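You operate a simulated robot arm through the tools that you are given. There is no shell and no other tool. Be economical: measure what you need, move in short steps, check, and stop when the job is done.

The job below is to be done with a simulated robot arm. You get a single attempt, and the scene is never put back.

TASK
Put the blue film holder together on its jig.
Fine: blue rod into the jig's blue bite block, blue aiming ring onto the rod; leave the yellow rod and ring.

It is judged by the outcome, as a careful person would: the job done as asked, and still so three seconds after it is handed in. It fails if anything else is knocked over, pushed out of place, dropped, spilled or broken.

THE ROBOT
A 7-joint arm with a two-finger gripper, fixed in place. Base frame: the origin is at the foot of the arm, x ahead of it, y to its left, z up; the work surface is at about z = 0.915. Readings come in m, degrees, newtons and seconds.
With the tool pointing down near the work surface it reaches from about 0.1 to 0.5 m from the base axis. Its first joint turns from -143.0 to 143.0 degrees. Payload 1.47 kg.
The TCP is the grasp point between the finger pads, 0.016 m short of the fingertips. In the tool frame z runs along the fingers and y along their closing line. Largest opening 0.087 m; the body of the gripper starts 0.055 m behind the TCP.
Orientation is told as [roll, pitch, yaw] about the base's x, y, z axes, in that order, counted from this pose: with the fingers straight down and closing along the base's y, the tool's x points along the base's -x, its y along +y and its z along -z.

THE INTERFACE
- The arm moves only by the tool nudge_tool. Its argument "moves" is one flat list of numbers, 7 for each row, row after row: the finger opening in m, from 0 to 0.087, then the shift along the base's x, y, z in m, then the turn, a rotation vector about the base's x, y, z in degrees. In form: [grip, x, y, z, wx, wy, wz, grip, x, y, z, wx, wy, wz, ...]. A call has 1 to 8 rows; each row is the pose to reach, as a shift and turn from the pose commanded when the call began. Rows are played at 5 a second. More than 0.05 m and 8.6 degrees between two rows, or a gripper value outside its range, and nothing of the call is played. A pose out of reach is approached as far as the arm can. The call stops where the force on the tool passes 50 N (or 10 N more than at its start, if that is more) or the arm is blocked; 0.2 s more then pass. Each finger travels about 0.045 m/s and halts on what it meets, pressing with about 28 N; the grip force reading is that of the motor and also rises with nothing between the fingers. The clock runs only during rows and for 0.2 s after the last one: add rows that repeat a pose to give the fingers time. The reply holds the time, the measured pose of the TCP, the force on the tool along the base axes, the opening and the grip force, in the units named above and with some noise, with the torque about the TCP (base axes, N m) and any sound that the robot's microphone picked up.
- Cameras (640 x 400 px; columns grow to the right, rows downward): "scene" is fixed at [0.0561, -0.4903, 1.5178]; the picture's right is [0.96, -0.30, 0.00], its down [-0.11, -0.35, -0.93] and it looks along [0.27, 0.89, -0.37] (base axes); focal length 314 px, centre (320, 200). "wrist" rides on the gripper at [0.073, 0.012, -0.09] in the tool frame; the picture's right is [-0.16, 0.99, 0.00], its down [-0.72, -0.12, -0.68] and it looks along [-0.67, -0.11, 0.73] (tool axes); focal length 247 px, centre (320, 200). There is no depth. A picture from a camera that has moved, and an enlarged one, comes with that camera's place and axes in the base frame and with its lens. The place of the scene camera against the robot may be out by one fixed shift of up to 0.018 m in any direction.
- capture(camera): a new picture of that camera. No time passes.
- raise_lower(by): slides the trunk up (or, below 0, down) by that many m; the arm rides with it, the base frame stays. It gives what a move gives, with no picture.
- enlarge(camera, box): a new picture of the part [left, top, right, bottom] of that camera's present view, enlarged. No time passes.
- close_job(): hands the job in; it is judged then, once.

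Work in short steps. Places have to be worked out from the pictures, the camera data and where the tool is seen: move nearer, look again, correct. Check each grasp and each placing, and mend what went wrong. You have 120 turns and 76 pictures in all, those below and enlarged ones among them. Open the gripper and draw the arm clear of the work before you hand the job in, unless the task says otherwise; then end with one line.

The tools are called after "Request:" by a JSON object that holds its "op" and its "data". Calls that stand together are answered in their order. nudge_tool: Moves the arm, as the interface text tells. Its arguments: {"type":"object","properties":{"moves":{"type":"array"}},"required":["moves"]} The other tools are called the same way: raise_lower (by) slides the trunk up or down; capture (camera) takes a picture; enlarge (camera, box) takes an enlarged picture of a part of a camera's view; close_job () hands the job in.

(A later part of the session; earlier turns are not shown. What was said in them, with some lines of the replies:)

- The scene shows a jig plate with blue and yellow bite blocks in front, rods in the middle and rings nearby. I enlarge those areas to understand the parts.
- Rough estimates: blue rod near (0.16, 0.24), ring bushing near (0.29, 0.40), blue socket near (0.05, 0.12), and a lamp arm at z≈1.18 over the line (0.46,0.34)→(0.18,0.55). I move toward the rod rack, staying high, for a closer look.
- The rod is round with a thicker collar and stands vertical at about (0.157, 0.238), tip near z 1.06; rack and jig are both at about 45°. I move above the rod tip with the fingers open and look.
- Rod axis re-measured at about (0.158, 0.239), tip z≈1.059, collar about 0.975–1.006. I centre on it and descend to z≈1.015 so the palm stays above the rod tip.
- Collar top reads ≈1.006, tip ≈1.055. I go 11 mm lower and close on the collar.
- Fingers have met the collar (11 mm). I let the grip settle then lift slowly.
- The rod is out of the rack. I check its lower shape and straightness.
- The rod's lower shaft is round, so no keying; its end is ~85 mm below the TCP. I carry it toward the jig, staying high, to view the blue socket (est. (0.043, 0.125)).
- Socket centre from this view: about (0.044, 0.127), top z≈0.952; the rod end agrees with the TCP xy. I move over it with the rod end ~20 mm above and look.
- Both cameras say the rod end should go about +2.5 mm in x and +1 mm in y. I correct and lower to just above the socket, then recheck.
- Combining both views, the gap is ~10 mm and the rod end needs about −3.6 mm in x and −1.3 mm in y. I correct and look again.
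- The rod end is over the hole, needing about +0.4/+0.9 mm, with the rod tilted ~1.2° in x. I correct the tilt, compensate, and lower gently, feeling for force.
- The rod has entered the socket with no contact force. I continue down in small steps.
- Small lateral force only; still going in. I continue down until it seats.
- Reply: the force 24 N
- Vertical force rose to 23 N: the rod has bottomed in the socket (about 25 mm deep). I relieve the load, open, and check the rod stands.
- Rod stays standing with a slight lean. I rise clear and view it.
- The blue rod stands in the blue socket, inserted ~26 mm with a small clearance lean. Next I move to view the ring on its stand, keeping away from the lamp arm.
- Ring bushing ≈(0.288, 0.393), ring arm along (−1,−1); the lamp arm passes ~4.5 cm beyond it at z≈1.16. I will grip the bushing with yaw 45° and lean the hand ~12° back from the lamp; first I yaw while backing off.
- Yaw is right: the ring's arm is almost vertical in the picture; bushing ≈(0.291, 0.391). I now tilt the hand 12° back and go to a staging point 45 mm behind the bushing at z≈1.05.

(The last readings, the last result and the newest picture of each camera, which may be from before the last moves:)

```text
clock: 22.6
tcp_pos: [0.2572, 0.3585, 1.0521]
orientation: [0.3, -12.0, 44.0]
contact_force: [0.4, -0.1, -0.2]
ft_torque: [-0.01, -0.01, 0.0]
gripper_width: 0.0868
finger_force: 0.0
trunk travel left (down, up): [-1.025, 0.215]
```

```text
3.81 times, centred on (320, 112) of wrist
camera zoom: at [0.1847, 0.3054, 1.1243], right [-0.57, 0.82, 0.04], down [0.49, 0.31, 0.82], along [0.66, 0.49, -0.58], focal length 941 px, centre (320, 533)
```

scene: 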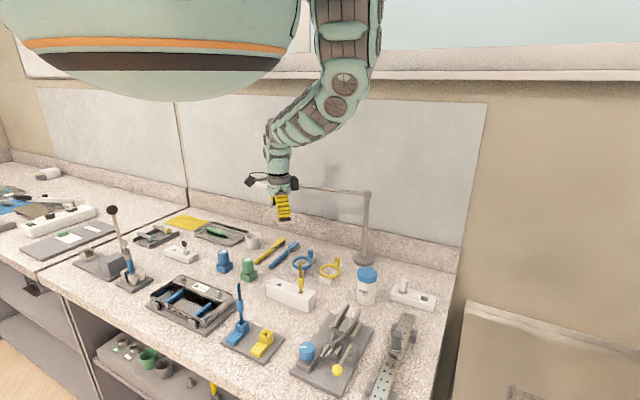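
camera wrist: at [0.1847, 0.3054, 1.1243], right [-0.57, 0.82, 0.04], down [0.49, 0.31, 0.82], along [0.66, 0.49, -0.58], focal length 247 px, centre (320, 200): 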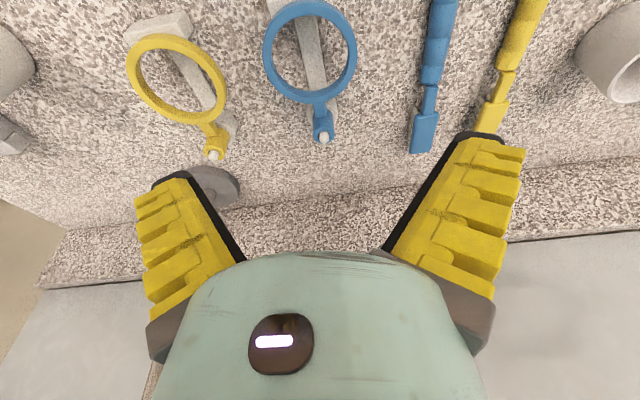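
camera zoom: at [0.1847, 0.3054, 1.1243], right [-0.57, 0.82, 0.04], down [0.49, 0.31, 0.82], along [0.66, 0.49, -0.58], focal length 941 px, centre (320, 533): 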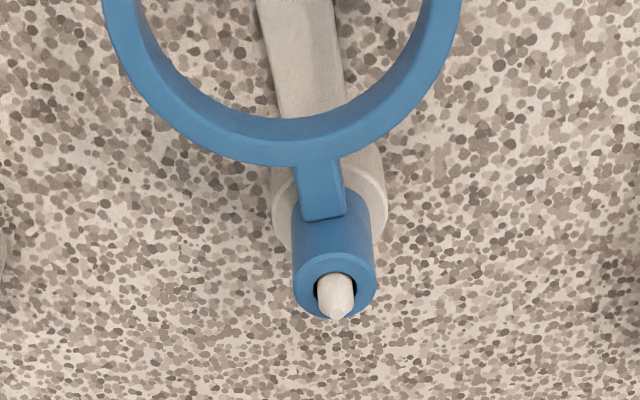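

Triangulated bushing top: (0.294, 0.3935, 0.957), ~23 mm tall. I descend behind it to z≈0.99, slide forward under the lamp arm to straddle above it, and check.

Request:
{"op": "nudge_tool", "data": {"moves": [0.07, 0, 0, -0.03, 0, 0, 0, 0.06, 0, 0, -0.061, 0, 0, 0, 0.06, 0.013, 0.012, -0.061, 0, 0, 0, 0.06, 0.026, 0.025, -0.061, 0, 0, 0, 0.06, 0.038, 0.0365, -0.061, 0, 0, 0, 0.06, 0.038, 0.0365, -0.061, 0, 0, 0]}}

Request:
{"op": "capture", "data": {"camera": "wrist"}}

Request:
{"op": "enlarge", "data": {"camera": "scene", "box": [230, 170, 390, 270]}}

```text
clock: 24.0
tcp_pos: [0.2751, 0.3467, 1.0156]
orientation: [0.4, -12.0, 43.9]
contact_force: [-0.2, -0.3, -0.1]
ft_torque: [-0.03, 0.0, -0.03]
gripper_width: 0.0645
finger_force: 3.1
out of reach, approached as far as the arm can: row 1, 2, 3, 4, 5, 6
trunk travel left (down, up): [-1.025, 0.215]
```

```text
31 pictures are left
camera wrist: at [0.2027, 0.2938, 1.0888], right [-0.57, 0.82, 0.04], down [0.49, 0.31, 0.82], along [0.66, 0.49, -0.58], focal length 247 px, centre (320, 200)
```

wrist: 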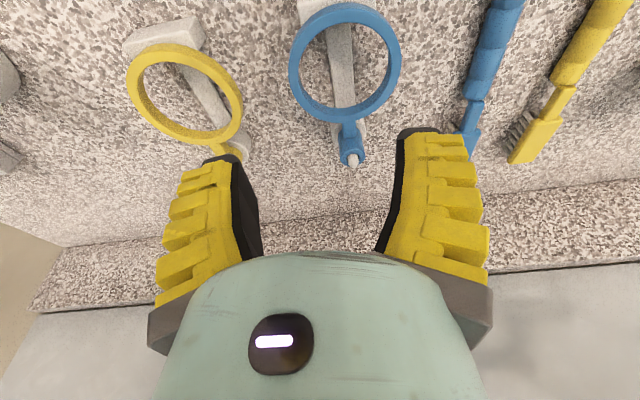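

```text
4.00 times, centred on (310, 220) of scene
camera zoom: at [0.0561, -0.4903, 1.5178], right [0.96, -0.3, 0.0], down [-0.11, -0.35, -0.93], along [0.27, 0.89, -0.37], focal length 1257 px, centre (360, 120)
```

zoom: 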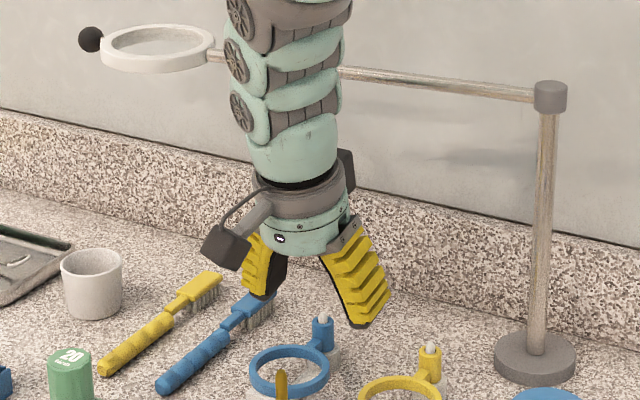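

The tilted pose is beyond reach from this trunk height. I retract up and back, then lower the trunk to give the arm more reach.

Request:
{"op": "nudge_tool", "data": {"moves": [0.06, -0.015, -0.01, 0.02, 0, 0, 0, 0.06, -0.03, -0.02, 0.05, 0, 0, 0, 0.06, -0.045, -0.03, 0.085, 0, 0, 0, 0.06, -0.055, -0.037, 0.12, 0, 0, 0, 0.06, -0.055, -0.037, 0.15, 0, 0, 0, 0.06, -0.055, -0.037, 0.15, 0, 0, 0]}}

Request:
{"op": "capture", "data": {"camera": "scene"}}

```text
clock: 25.4
tcp_pos: [0.217, 0.3066, 1.1681]
orientation: [0.2, -12.0, 44.1]
contact_force: [-0.4, 0.2, 0.4]
ft_torque: [0.01, 0.0, 0.0]
gripper_width: 0.0646
finger_force: 3.0
trunk travel left (down, up): [-1.025, 0.215]
```

```text
29 pictures are left
```

scene: 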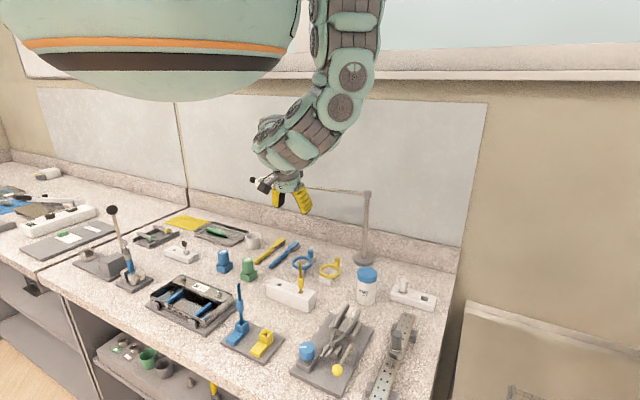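

Request:
{"op": "raise_lower", "data": {"by": -0.12}}

Request:
{"op": "capture", "data": {"camera": "scene"}}

```text
clock: 26.9
tcp_pos: [0.2169, 0.3081, 1.0477]
orientation: [0.1, -12.1, 43.9]
contact_force: [0.9, 0.6, -0.1]
ft_torque: [-0.03, 0.0, 0.0]
gripper_width: 0.0646
finger_force: 3.9
trunk travel left (down, up): [-0.905, 0.335]
```

```text
28 pictures are left
```

scene: 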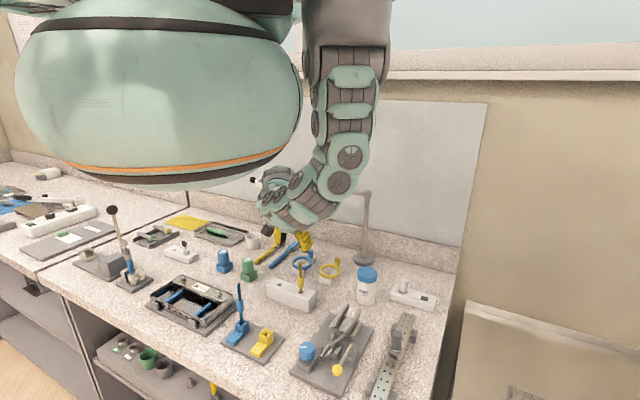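

Trunk is down 12 cm and everything is clear. I go to the staging point behind the bushing at z≈0.99.

Request:
{"op": "nudge_tool", "data": {"moves": [0.06, 0.015, 0.018, -0.01, 0, 0, 0, 0.06, 0.03, 0.036, -0.03, 0, 0, 0, 0.06, 0.041, 0.052, -0.057, 0, 0, 0, 0.06, 0.041, 0.052, -0.057, 0, 0, 0]}}

Request:
{"op": "enlarge", "data": {"camera": "scene", "box": [220, 110, 412, 290]}}

Request:
{"op": "capture", "data": {"camera": "wrist"}}

```text
clock: 27.9
tcp_pos: [0.26, 0.3602, 0.9901]
orientation: [0.4, -11.9, 43.9]
contact_force: [0.2, 0.7, -0.5]
ft_torque: [-0.01, 0.03, -0.02]
gripper_width: 0.0645
finger_force: 3.4
trunk travel left (down, up): [-0.905, 0.335]
```

```text
2.22 times, centred on (316, 200) of scene
camera zoom: at [0.0561, -0.4903, 1.5178], right [0.96, -0.3, 0.0], down [-0.11, -0.35, -0.93], along [0.27, 0.89, -0.37], focal length 698 px, centre (329, 200)
```

zoom: 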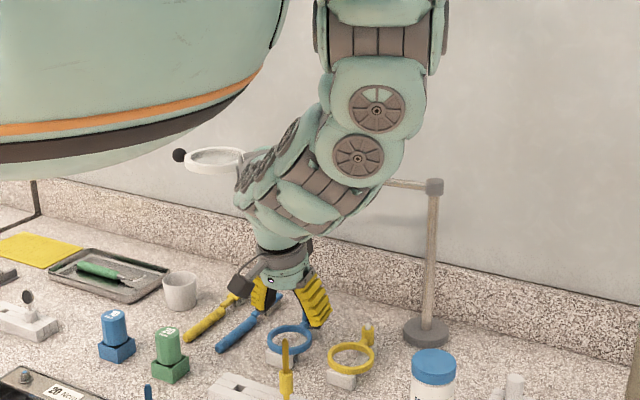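

```text
26 pictures are left
camera wrist: at [0.1865, 0.3064, 1.063], right [-0.57, 0.82, 0.04], down [0.49, 0.31, 0.82], along [0.66, 0.49, -0.58], focal length 247 px, centre (320, 200)
```

wrist: 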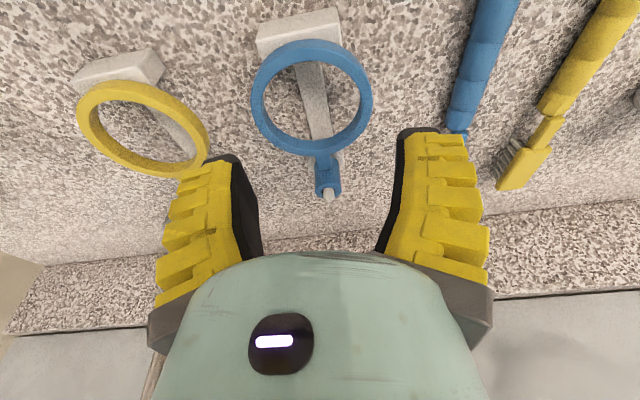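

The arm geometry looks clear of the lamp. I slide forward 50 mm over the bushing at the same height and check.

Request:
{"op": "nudge_tool", "data": {"moves": [0.06, 0.012, 0.012, 0, 0, 0, 0, 0.06, 0.024, 0.024, 0, 0, 0, 0, 0.06, 0.0355, 0.035, 0, 0, 0, 0, 0.06, 0.0355, 0.035, 0, 0, 0, 0]}}

Request:
{"op": "capture", "data": {"camera": "wrist"}}

Request:
{"op": "enlarge", "data": {"camera": "scene", "box": [240, 140, 400, 290]}}

```text
clock: 28.9
tcp_pos: [0.2941, 0.3949, 0.9916]
orientation: [0.2, -12.0, 44.0]
contact_force: [0.7, 0.1, -0.1]
ft_torque: [0.0, -0.03, -0.02]
gripper_width: 0.0647
finger_force: 3.3
trunk travel left (down, up): [-0.905, 0.335]
```

```text
25 pictures are left
camera wrist: at [0.2212, 0.3413, 1.0638], right [-0.57, 0.82, 0.04], down [0.49, 0.31, 0.82], along [0.66, 0.49, -0.58], focal length 247 px, centre (320, 200)
```

wrist: 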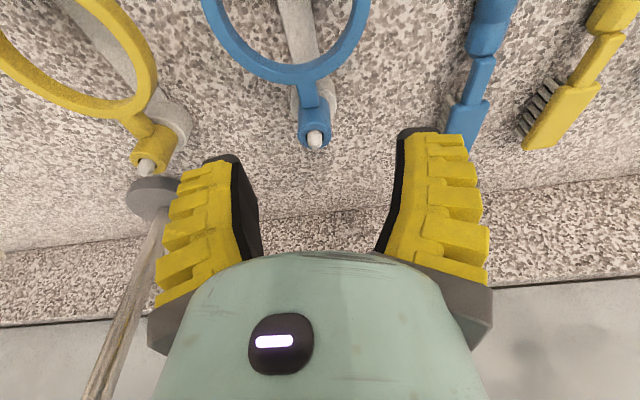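

```text
2.67 times, centred on (320, 215) of scene
camera zoom: at [0.0561, -0.4903, 1.5178], right [0.96, -0.3, 0.0], down [-0.11, -0.35, -0.93], along [0.27, 0.89, -0.37], focal length 838 px, centre (320, 160)
```

zoom: 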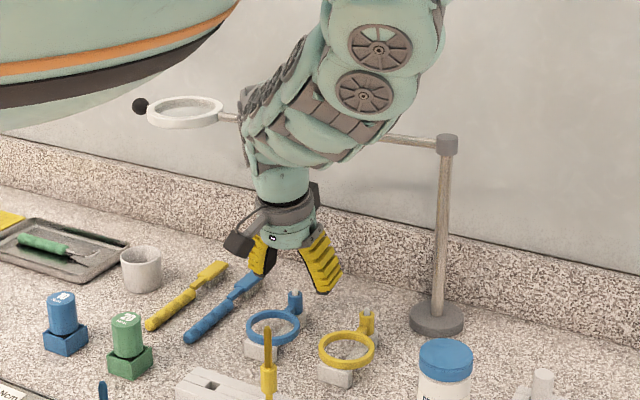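

Bushing sits centred between the fingers, ≈(0.2915, 0.3915). I make a small correction and descend to z≈0.956.

Request:
{"op": "nudge_tool", "data": {"moves": [0.06, -0.0013, -0.0018, -0.012, 0, 0, 0, 0.06, -0.0013, -0.0018, -0.024, 0, 0, 0, 0.06, -0.0013, -0.0018, -0.035, 0, 0, 0, 0.06, -0.0013, -0.0018, -0.035, 0, 0, 0]}}

Request:
{"op": "capture", "data": {"camera": "wrist"}}

```text
clock: 29.9
tcp_pos: [0.2927, 0.3929, 0.956]
orientation: [0.2, -12.0, 43.9]
contact_force: [0.4, -0.6, -0.8]
ft_torque: [0.02, 0.02, 0.03]
gripper_width: 0.0646
finger_force: 3.1
trunk travel left (down, up): [-0.905, 0.335]
```

```text
23 pictures are left
camera wrist: at [0.2205, 0.3396, 1.0289], right [-0.57, 0.82, 0.04], down [0.49, 0.31, 0.82], along [0.66, 0.49, -0.58], focal length 247 px, centre (320, 200)
```

wrist: 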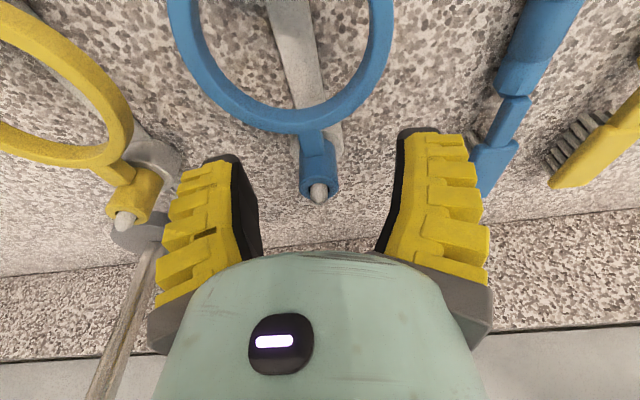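

The TCP is at the bushing's top and the fingers straddle it. I close.

Request:
{"op": "nudge_tool", "data": {"moves": [0.04, 0, 0, -0.002, 0, 0, 0, 0.02, 0, 0, -0.002, 0, 0, 0, 0.0, 0, 0, -0.002, 0, 0, 0, 0.0, 0, 0, -0.002, 0, 0, 0, 0.0, 0, 0, -0.002, 0, 0, 0, 0.0, 0, 0, -0.002, 0, 0, 0, 0.0, 0, 0, -0.002, 0, 0, 0, 0.0, 0, 0, -0.002, 0, 0, 0]}}

Request:
{"op": "capture", "data": {"camera": "wrist"}}

```text
clock: 31.7
tcp_pos: [0.2934, 0.3927, 0.9534]
orientation: [0.2, -12.0, 44.0]
contact_force: [0.1, -2.5, 6.6]
ft_torque: [-0.24, 0.17, 0.04]
gripper_width: 0.0093
finger_force: 27.7
trunk travel left (down, up): [-0.905, 0.335]
```

```text
22 pictures are left
camera wrist: at [0.2203, 0.3394, 1.0268], right [-0.58, 0.82, 0.04], down [0.49, 0.31, 0.82], along [0.66, 0.49, -0.58], focal length 247 px, centre (320, 200)
```

wrist: 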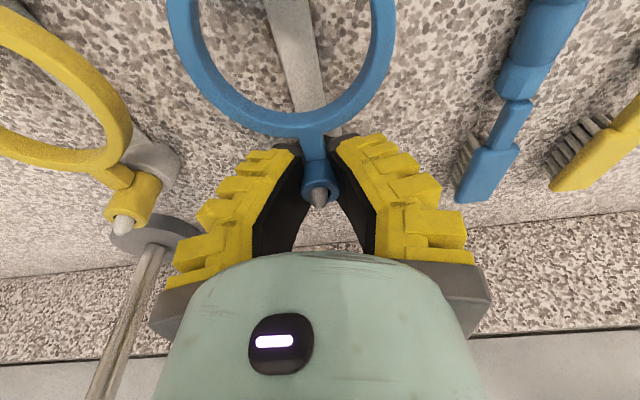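

Gripped. I lift straight up 42 mm off the peg, staying below the lamp arm.

Request:
{"op": "nudge_tool", "data": {"moves": [0.0, 0, 0, 0.006, 0, 0, 0, 0.0, 0, 0, 0.014, 0, 0, 0, 0.0, 0, 0, 0.024, 0, 0, 0, 0.0, 0, 0, 0.034, 0, 0, 0, 0.0, 0, 0, 0.043, 0, 0, 0, 0.0, 0, 0, 0.043, 0, 0, 0]}}

Request:
{"op": "capture", "data": {"camera": "wrist"}}

Request:
{"op": "enlarge", "data": {"camera": "scene", "box": [260, 200, 356, 290]}}

```text
clock: 33.1
tcp_pos: [0.2918, 0.3932, 0.9971]
orientation: [0.2, -12.0, 44.0]
contact_force: [0.0, 0.0, -0.5]
ft_torque: [0.01, 0.0, 0.05]
gripper_width: 0.0061
finger_force: 28.3
trunk travel left (down, up): [-0.905, 0.335]
```

```text
21 pictures are left
camera wrist: at [0.2197, 0.3397, 1.069], right [-0.57, 0.82, 0.04], down [0.49, 0.31, 0.82], along [0.66, 0.49, -0.58], focal length 247 px, centre (320, 200)
```

wrist: 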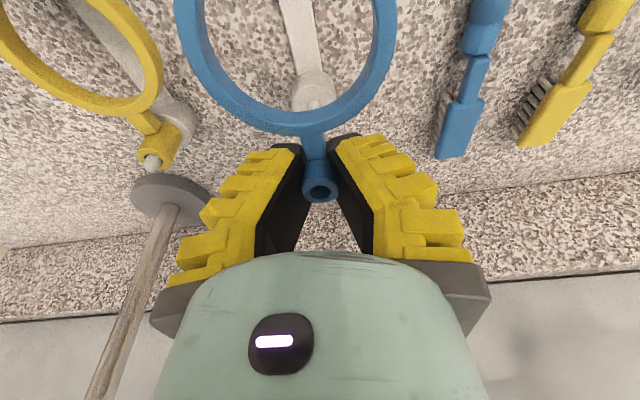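

```text
4.44 times, centred on (308, 245) of scene
camera zoom: at [0.0561, -0.4903, 1.5178], right [0.96, -0.3, 0.0], down [-0.11, -0.35, -0.93], along [0.27, 0.89, -0.37], focal length 1397 px, centre (373, 0)
```

zoom: 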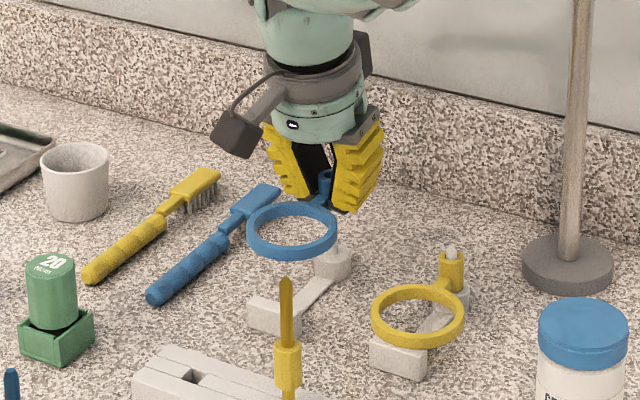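

Ring is held level and clear of the peg. I back away from the lamp, then raise the trunk 12 cm.

Request:
{"op": "nudge_tool", "data": {"moves": [0.0, -0.012, -0.012, 0, 0, 0, 0, 0.0, -0.028, -0.026, 0, 0, 0, 0, 0.0, -0.044, -0.04, 0, 0, 0, 0, 0.0, -0.058, -0.052, 0, 0, 0, 0, 0.0, -0.07, -0.06, 0.005, 0, 0, 0, 0.0, -0.07, -0.06, 0.005, 0, 0, 0]}}

Request:
{"op": "raise_lower", "data": {"by": 0.12}}

Request:
{"op": "capture", "data": {"camera": "scene"}}

```text
clock: 34.5
tcp_pos: [0.2226, 0.3333, 1.0023]
orientation: [0.2, -12.0, 43.9]
contact_force: [-0.2, 1.1, -0.5]
ft_torque: [-0.01, 0.01, 0.02]
gripper_width: 0.0061
finger_force: 28.3
trunk travel left (down, up): [-0.905, 0.335]
```

```text
clock: 36.0
tcp_pos: [0.2221, 0.3328, 1.1218]
orientation: [0.2, -12.0, 44.0]
contact_force: [0.1, -0.1, 0.6]
ft_torque: [0.01, -0.03, -0.02]
gripper_width: 0.0062
finger_force: 28.5
trunk travel left (down, up): [-1.025, 0.215]
```

```text
19 pictures are left
```

scene: 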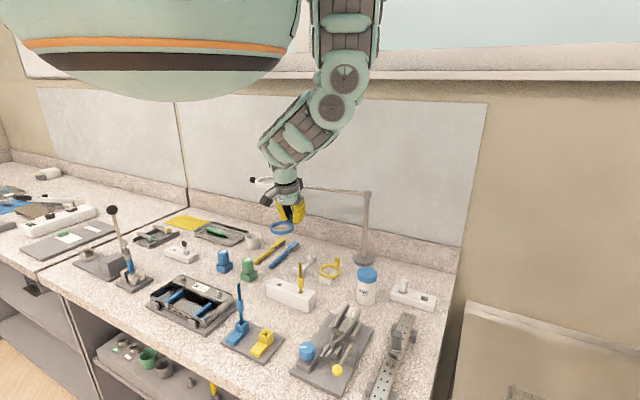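

Now carry the ring over to just behind the rod at z≈1.12 for a look at the rod tip.

Request:
{"op": "nudge_tool", "data": {"moves": [0.0, -0.02, -0.025, 0.002, 0, 0, 0, 0.0, -0.05, -0.058, 0.005, 0, 0, 0, 0.0, -0.08, -0.093, 0.005, 0, 0, 0, 0.0, -0.11, -0.128, 0.005, 0, 0, 0, 0.0, -0.132, -0.155, 0.005, 0, 0, 0, 0.0, -0.144, -0.17, 0.005, 0, 0, 0, 0.0, -0.144, -0.17, 0.005, 0, 0, 0]}}

Request:
{"op": "capture", "data": {"camera": "wrist"}}

Request:
{"op": "enlarge", "data": {"camera": "scene", "box": [192, 240, 304, 350]}}

```text
clock: 37.6
tcp_pos: [0.0776, 0.1629, 1.1246]
orientation: [0.2, -12.0, 44.0]
contact_force: [-0.6, -0.5, -0.3]
ft_torque: [0.02, -0.03, -0.01]
gripper_width: 0.0057
finger_force: 28.4
trunk travel left (down, up): [-1.025, 0.215]
```

```text
18 pictures are left
camera wrist: at [0.0054, 0.1094, 1.1979], right [-0.57, 0.82, 0.04], down [0.49, 0.31, 0.82], along [0.66, 0.49, -0.58], focal length 247 px, centre (320, 200)
```

wrist: 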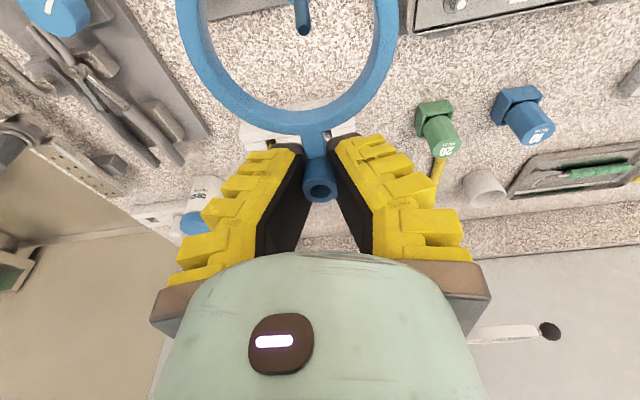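

```text
3.64 times, centred on (248, 295) of scene
camera zoom: at [0.0561, -0.4903, 1.5178], right [0.96, -0.3, 0.0], down [-0.11, -0.35, -0.93], along [0.27, 0.89, -0.37], focal length 1143 px, centre (582, -146)
```

zoom: 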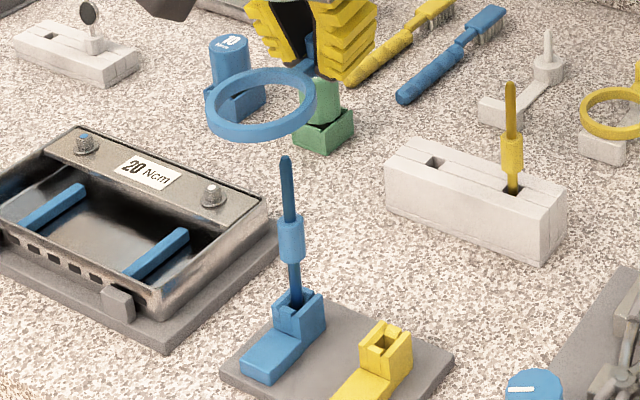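

Request:
{"op": "enlarge", "data": {"camera": "wrist", "box": [260, 0, 380, 100]}}

Request:
{"op": "enlarge", "data": {"camera": "wrist", "box": [280, 130, 360, 210]}}

```text
4.00 times, centred on (320, 50) of wrist
camera zoom: at [0.0054, 0.1094, 1.1979], right [-0.57, 0.82, 0.04], down [0.49, 0.31, 0.82], along [0.66, 0.49, -0.58], focal length 988 px, centre (320, 800)
```

zoom: 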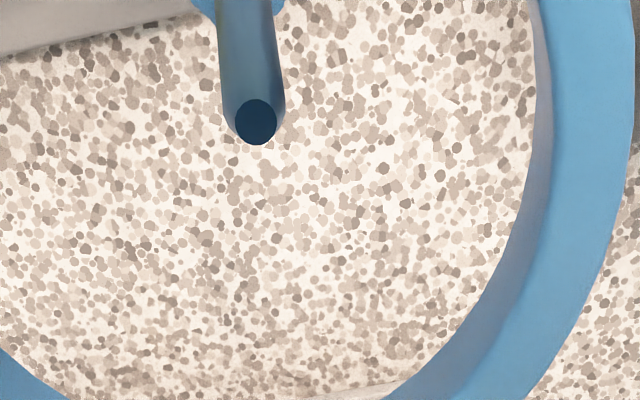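

```text
5.00 times, centred on (320, 170) of wrist
camera zoom: at [0.0054, 0.1094, 1.1979], right [-0.57, 0.82, 0.04], down [0.49, 0.31, 0.82], along [0.66, 0.49, -0.58], focal length 1235 px, centre (320, 350)
```

zoom: 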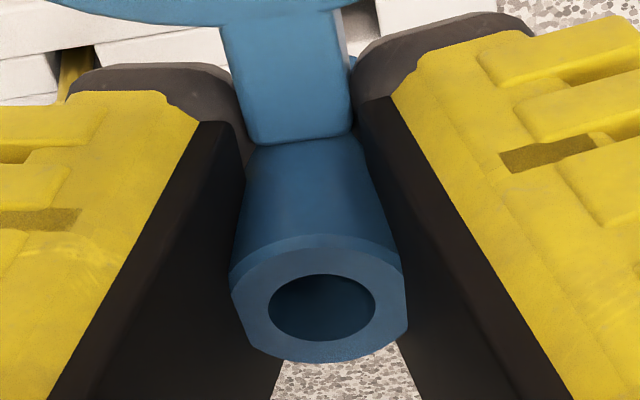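

Tip face ≈(0.049, 0.137, 1.058); the bushing hole (10 mm bore vs 8.5 mm shaft) is at ≈(0.079, 0.165). I shift by (−0.0295, −0.0275) and lower to leave the bushing ~12 mm above the tip, then check from the scene camera.

Request:
{"op": "nudge_tool", "data": {"moves": [0.0, -0.015, -0.014, 0, 0, 0, 0, 0.0, -0.0295, -0.0275, 0, 0, 0, 0, 0.0, -0.0295, -0.0275, -0.016, 0, 0, 0, 0.0, -0.0295, -0.0275, -0.031, 0, 0, 0, 0.0, -0.0295, -0.0275, -0.031, 0, 0, 0]}}

Request:
{"op": "enlarge", "data": {"camera": "scene", "box": [206, 260, 270, 300]}}

Request:
{"op": "enlarge", "data": {"camera": "wrist", "box": [250, 70, 390, 210]}}

```text
clock: 38.8
tcp_pos: [0.0477, 0.1356, 1.0951]
orientation: [0.2, -12.0, 44.0]
contact_force: [0.3, 0.3, 0.3]
ft_torque: [0.0, 0.05, 0.01]
gripper_width: 0.006
finger_force: 28.1
trunk travel left (down, up): [-1.025, 0.215]
```

```text
10.00 times, centred on (238, 280) of scene
camera zoom: at [0.0561, -0.4903, 1.5178], right [0.96, -0.3, 0.0], down [-0.11, -0.35, -0.93], along [0.27, 0.89, -0.37], focal length 3143 px, centre (1140, -600)
```

zoom: 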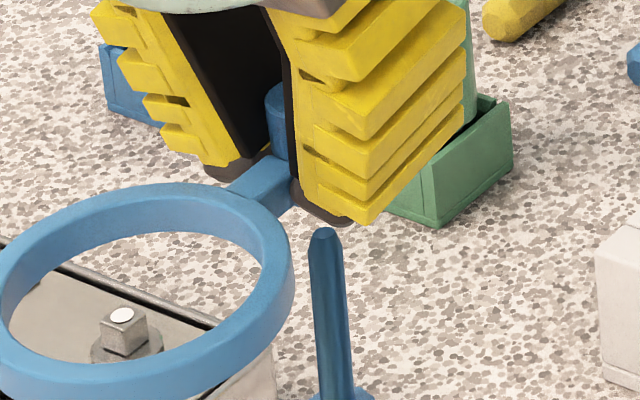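

```text
2.86 times, centred on (320, 140) of wrist
camera zoom: at [-0.0247, 0.0825, 1.1679], right [-0.57, 0.82, 0.04], down [0.49, 0.31, 0.82], along [0.66, 0.49, -0.58], focal length 706 px, centre (320, 371)
```

zoom: 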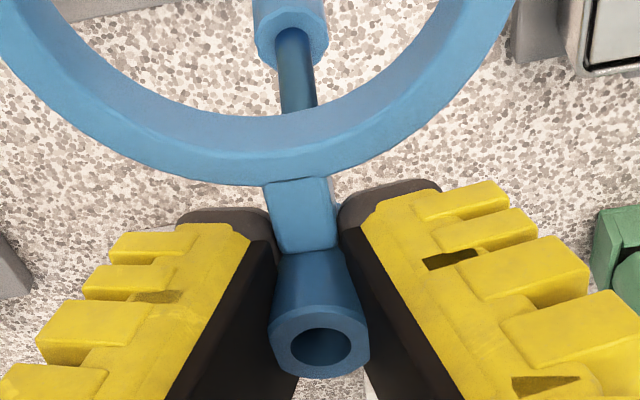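

The scene view shows the tip ~3 mm further in +x (tip is lower, z≈1.051), consistent with shifting along the viewing ray. I shift (+2.7, +1.5) mm and lower to just above the tip.

Request:
{"op": "nudge_tool", "data": {"moves": [0.0, 0.0027, 0.0015, 0, 0, 0, 0, 0.0, 0.0027, 0.0015, -0.01, 0, 0, 0, 0.0, 0.0027, 0.0015, -0.02, 0, 0, 0, 0.0, 0.0027, 0.0015, -0.02, 0, 0, 0]}}

Request:
{"op": "enlarge", "data": {"camera": "scene", "box": [206, 260, 270, 300]}}

```text
clock: 39.8
tcp_pos: [0.0495, 0.1366, 1.0752]
orientation: [0.1, -12.0, 44.0]
contact_force: [0.0, -1.0, -0.1]
ft_torque: [-0.02, 0.02, 0.01]
gripper_width: 0.0059
finger_force: 28.0
trunk travel left (down, up): [-1.025, 0.215]
```

```text
10.00 times, centred on (238, 280) of scene
camera zoom: at [0.0561, -0.4903, 1.5178], right [0.96, -0.3, 0.0], down [-0.11, -0.35, -0.93], along [0.27, 0.89, -0.37], focal length 3143 px, centre (1140, -600)
```

zoom: 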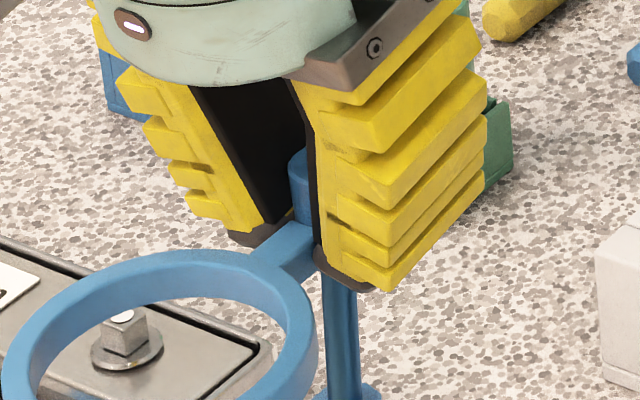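

Bushing is nearly over the tip (≤1.5 mm off). I nudge −0.8 mm in x and lower 10 mm slowly, watching force.

Request:
{"op": "nudge_tool", "data": {"moves": [0.0, -0.0008, 0, 0, 0, 0, 0, 0.0, -0.0008, 0, -0.003, 0, 0, 0, 0.0, -0.0008, 0, -0.006, 0, 0, 0, 0.0, -0.0008, 0, -0.009, 0, 0, 0, 0.0, -0.0008, 0, -0.011, 0, 0, 0, 0.0, -0.0008, 0, -0.011, 0, 0, 0]}}

Request:
{"op": "enlarge", "data": {"camera": "wrist", "box": [250, 70, 390, 210]}}

Request:
{"op": "enlarge", "data": {"camera": "scene", "box": [206, 265, 270, 305]}}

```text
clock: 41.2
tcp_pos: [0.0509, 0.1375, 1.0643]
orientation: [0.3, -12.0, 43.9]
contact_force: [-1.9, -1.9, 0.6]
ft_torque: [-0.02, 0.03, -0.02]
gripper_width: 0.0061
finger_force: 27.9
trunk travel left (down, up): [-1.025, 0.215]
```

```text
2.86 times, centred on (320, 140) of wrist
camera zoom: at [-0.0223, 0.0844, 1.1375], right [-0.57, 0.82, 0.04], down [0.49, 0.31, 0.82], along [0.66, 0.49, -0.58], focal length 706 px, centre (320, 371)
```

zoom: 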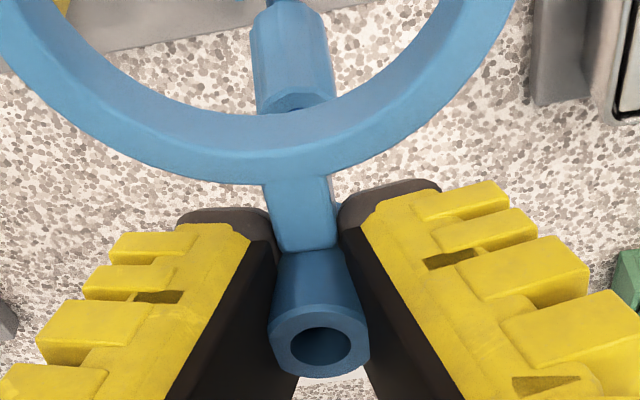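

```text
10.00 times, centred on (238, 285) of scene
camera zoom: at [0.0561, -0.4903, 1.5178], right [0.96, -0.3, 0.0], down [-0.11, -0.35, -0.93], along [0.27, 0.89, -0.37], focal length 3143 px, centre (1140, -650)
```

zoom: 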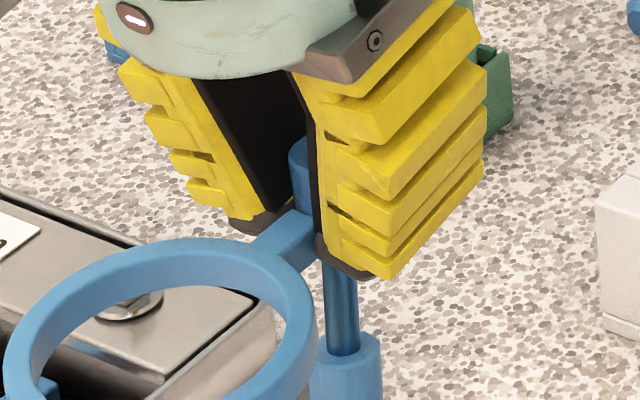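

Only ~2 N sideways force and no vertical resistance — likely entered. I lower 10 mm more and look into the bore.

Request:
{"op": "nudge_tool", "data": {"moves": [0.0, 0, 0, -0.003, 0, 0, 0, 0.0, 0, 0, -0.006, 0, 0, 0, 0.0, 0, 0, -0.009, 0, 0, 0, 0.0, 0, 0, -0.012, 0, 0, 0, 0.0, 0, 0, -0.012, 0, 0, 0]}}

Request:
{"op": "enlarge", "data": {"camera": "wrist", "box": [280, 140, 360, 220]}}

```text
clock: 42.4
tcp_pos: [0.0504, 0.1364, 1.0541]
orientation: [0.2, -11.9, 43.9]
contact_force: [-3.1, -1.3, 13.0]
ft_torque: [-0.24, 0.17, -0.02]
gripper_width: 0.0063
finger_force: 26.8
trunk travel left (down, up): [-1.025, 0.215]
```

```text
5.00 times, centred on (320, 180) of wrist
camera zoom: at [-0.022, 0.0839, 1.1253], right [-0.57, 0.82, 0.04], down [0.49, 0.31, 0.82], along [0.66, 0.49, -0.58], focal length 1235 px, centre (320, 300)
```

zoom: 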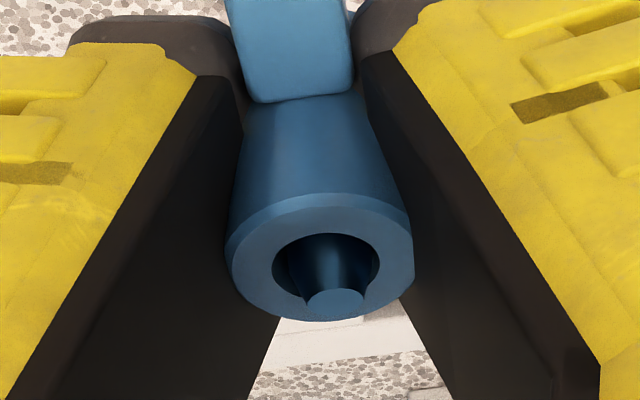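

The rod tip is inside the bore; the leaning rod binds a little. I shift the ring back toward the socket axis to straighten the rod while descending.

Request:
{"op": "nudge_tool", "data": {"moves": [0.0, -0.0015, -0.002, 0.001, 0, 0, 0, 0.0, -0.003, -0.004, 0.001, 0, 0, 0, 0.0, -0.004, -0.006, 0, 0, 0, 0, 0.0, -0.004, -0.006, -0.003, 0, 0, 0, 0.0, -0.004, -0.006, -0.006, 0, 0, 0, 0.0, -0.004, -0.006, -0.006, 0, 0, 0]}}

Request:
{"op": "enlarge", "data": {"camera": "wrist", "box": [280, 140, 360, 220]}}

```text
clock: 43.8
tcp_pos: [0.0472, 0.1309, 1.0469]
orientation: [0.1, -12.0, 44.0]
contact_force: [0.4, -0.5, -0.1]
ft_torque: [-0.03, 0.0, 0.03]
gripper_width: 0.0059
finger_force: 28.2
trunk travel left (down, up): [-1.025, 0.215]
```

```text
5.00 times, centred on (320, 180) of wrist
camera zoom: at [-0.0255, 0.0775, 1.1193], right [-0.57, 0.82, 0.04], down [0.49, 0.31, 0.82], along [0.66, 0.49, -0.58], focal length 1235 px, centre (320, 300)
```

zoom: 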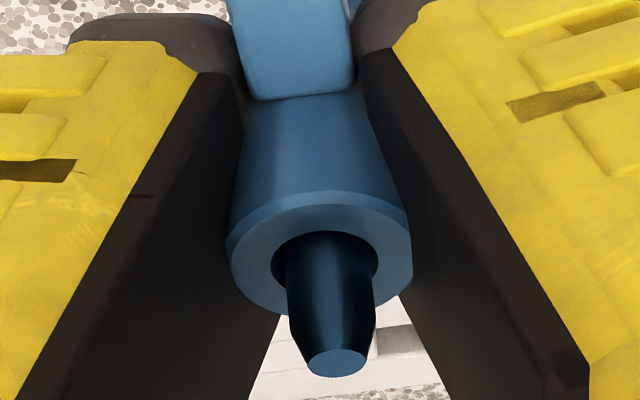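

Rod is through the bore with no force. I continue lowering until the bushing meets the collar.

Request:
{"op": "nudge_tool", "data": {"moves": [0.0, 0, -0.0005, -0.005, 0, 0, 0, 0.0, 0, -0.0005, -0.01, 0, 0, 0, 0.0, -0.0005, -0.001, -0.015, 0, 0, 0, 0.0, -0.0005, -0.001, -0.02, 0, 0, 0, 0.0, -0.0005, -0.001, -0.024, 0, 0, 0, 0.0, -0.0005, -0.001, -0.024, 0, 0, 0]}}

Request:
{"op": "enlarge", "data": {"camera": "scene", "box": [198, 270, 278, 320]}}

```text
clock: 45.2
tcp_pos: [0.0462, 0.1314, 1.0237]
orientation: [0.3, -12.2, 43.9]
contact_force: [0.6, 1.5, 28.3]
ft_torque: [-0.1, -0.02, 0.01]
gripper_width: 0.0179
finger_force: 27.6
trunk travel left (down, up): [-1.025, 0.215]
```

```text
8.00 times, centred on (238, 295) of scene
camera zoom: at [0.0561, -0.4903, 1.5178], right [0.96, -0.3, 0.0], down [-0.11, -0.35, -0.93], along [0.27, 0.89, -0.37], focal length 2515 px, centre (976, -560)
```

zoom: 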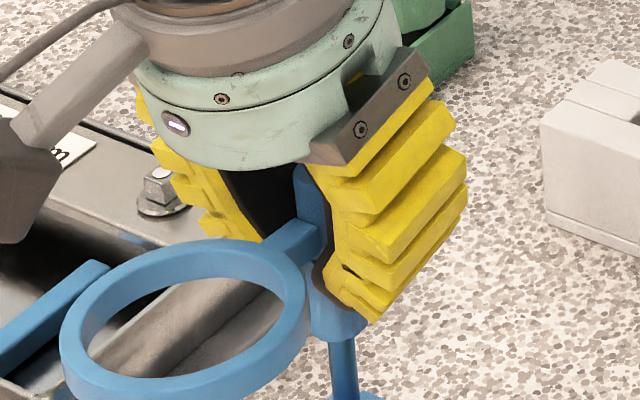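

28 N up: the bushing is seated on the collar. I unload, open, and check.

Request:
{"op": "nudge_tool", "data": {"moves": [0.0, 0, 0, 0.002, 0, 0, 0, 0.02, 0, 0, 0.002, 0, 0, 0, 0.04, 0, 0, 0.002, 0, 0, 0, 0.06, 0, 0, 0.002, 0, 0, 0, 0.06, 0, 0, 0.002, 0, 0, 0, 0.06, 0, 0, 0.002, 0, 0, 0, 0.06, 0, 0, 0.002, 0, 0, 0]}}

Request:
{"op": "capture", "data": {"camera": "wrist"}}

```text
clock: 46.8
tcp_pos: [0.0464, 0.1313, 1.0269]
orientation: [0.2, -11.9, 44.0]
contact_force: [0.6, -0.2, -0.2]
ft_torque: [-0.02, 0.02, -0.01]
gripper_width: 0.0647
finger_force: 3.6
trunk travel left (down, up): [-1.025, 0.215]
```

```text
6 pictures are left
camera wrist: at [-0.0265, 0.077, 1.0975], right [-0.57, 0.82, 0.04], down [0.49, 0.31, 0.82], along [0.66, 0.49, -0.58], focal length 247 px, centre (320, 200)
```

wrist: 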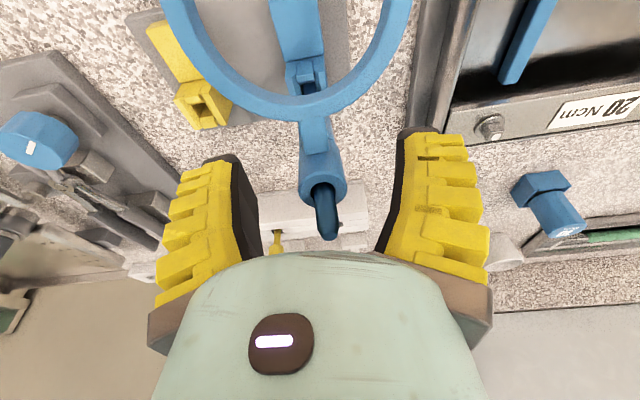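

The ring rests on the rod and stays. I withdraw straight up slowly, then move clear.

Request:
{"op": "nudge_tool", "data": {"moves": [0.06, 0, 0, 0.015, 0, 0, 0, 0.06, 0, 0, 0.035, 0, 0, 0, 0.06, 0, 0, 0.06, 0, 0, 0, 0.06, 0, 0, 0.09, 0, 0, 0, 0.06, 0, 0, 0.12, 0, 0, 0, 0.06, 0.02, 0.025, 0.135, 0, 0, 0, 0.06, 0.05, 0.06, 0.14, 0, 0, 0, 0.06, 0.08, 0.095, 0.14, 0, 0, 0]}}

Request:
{"op": "enlarge", "data": {"camera": "scene", "box": [190, 250, 310, 360]}}

```text
clock: 48.6
tcp_pos: [0.1276, 0.2244, 1.164]
orientation: [0.3, -11.8, 44.0]
contact_force: [0.0, 0.4, 0.7]
ft_torque: [0.01, 0.0, -0.01]
gripper_width: 0.0648
finger_force: 3.7
trunk travel left (down, up): [-1.025, 0.215]
```

```text
3.64 times, centred on (250, 305) of scene
camera zoom: at [0.0561, -0.4903, 1.5178], right [0.96, -0.3, 0.0], down [-0.11, -0.35, -0.93], along [0.27, 0.89, -0.37], focal length 1143 px, centre (574, -182)
```

zoom: 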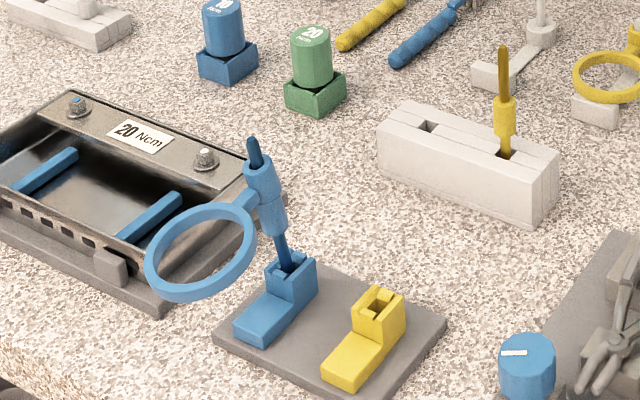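

The assembly holds but leans toward the ring side; I look closely at the seat.

Request:
{"op": "enlarge", "data": {"camera": "scene", "box": [216, 284, 280, 344]}}

```text
6.67 times, centred on (248, 314) of scene
camera zoom: at [0.0561, -0.4903, 1.5178], right [0.96, -0.3, 0.0], down [-0.11, -0.35, -0.93], along [0.27, 0.89, -0.37], focal length 2096 px, centre (800, -560)
```

zoom: 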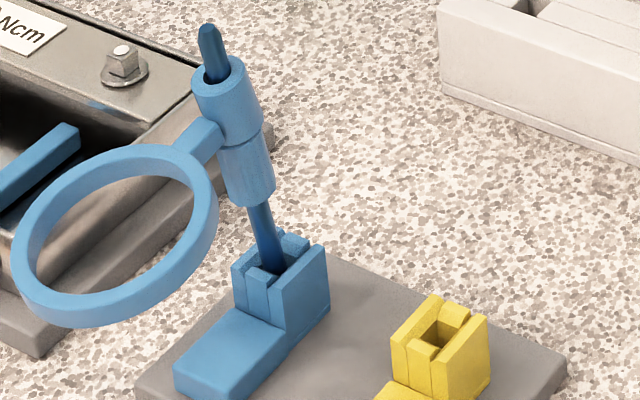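

Insertion depth is unchanged (~29 mm, on the socket floor) and the ring sits on the collar; the lean is just socket clearance. I draw the arm further away, let time pass, and confirm nothing moves.

Request:
{"op": "nudge_tool", "data": {"moves": [0.06, 0.01, 0.015, 0.03, 0, 0, 0, 0.06, 0.02, 0.03, 0.06, 0, 0, 0, 0.06, 0.02, 0.03, 0.08, 0, 0, 0, 0.06, 0.02, 0.03, 0.08, 0, 0, 0, 0.06, 0.02, 0.03, 0.08, 0, 0, 0, 0.06, 0.02, 0.03, 0.08, 0, 0, 0, 0.06, 0.02, 0.03, 0.08, 0, 0, 0, 0.06, 0.02, 0.03, 0.08, 0, 0, 0]}}

Request:
{"op": "capture", "data": {"camera": "scene"}}

Request:
{"op": "enlarge", "data": {"camera": "scene", "box": [216, 284, 280, 344]}}

```text
clock: 50.4
tcp_pos: [0.1452, 0.2533, 1.2447]
orientation: [0.1, -12.1, 44.0]
contact_force: [0.0, -0.7, -0.6]
ft_torque: [0.0, -0.01, -0.01]
gripper_width: 0.0648
finger_force: 3.3
trunk travel left (down, up): [-1.025, 0.215]
```

```text
3 pictures are left
```

scene: 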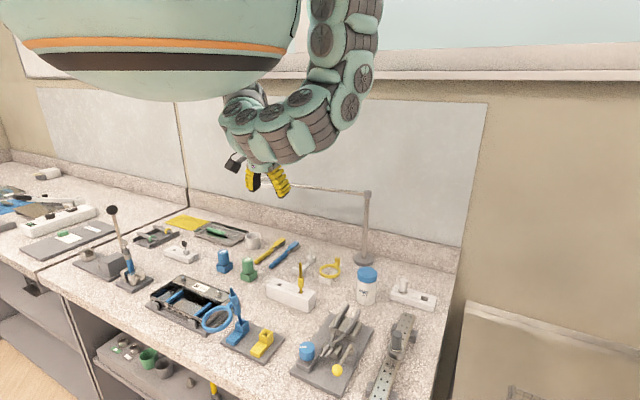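

```text
6.67 times, centred on (248, 314) of scene
camera zoom: at [0.0561, -0.4903, 1.5178], right [0.96, -0.3, 0.0], down [-0.11, -0.35, -0.93], along [0.27, 0.89, -0.37], focal length 2096 px, centre (800, -560)
```

zoom: 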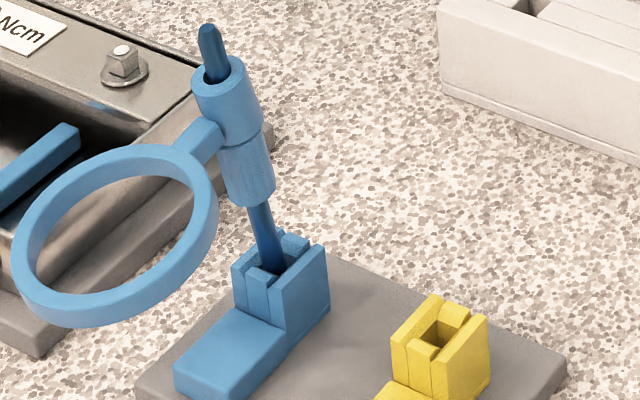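

The two views are identical, so the assembly is stable. The yellow parts are where they started and the arm is clear, so I hand in the job.

Request:
{"op": "close_job", "data": {}}

```text
The job is handed in.
```

The blue film holder is together on its jig: the blue rod stands in the blue bite block and the blue ring rests on the rod's collar. The rod leans an estimated 6–8° toward the ring because the socket is loose, but it held still for about 2 seconds before I handed in. The yellow rod and ring were left alone.
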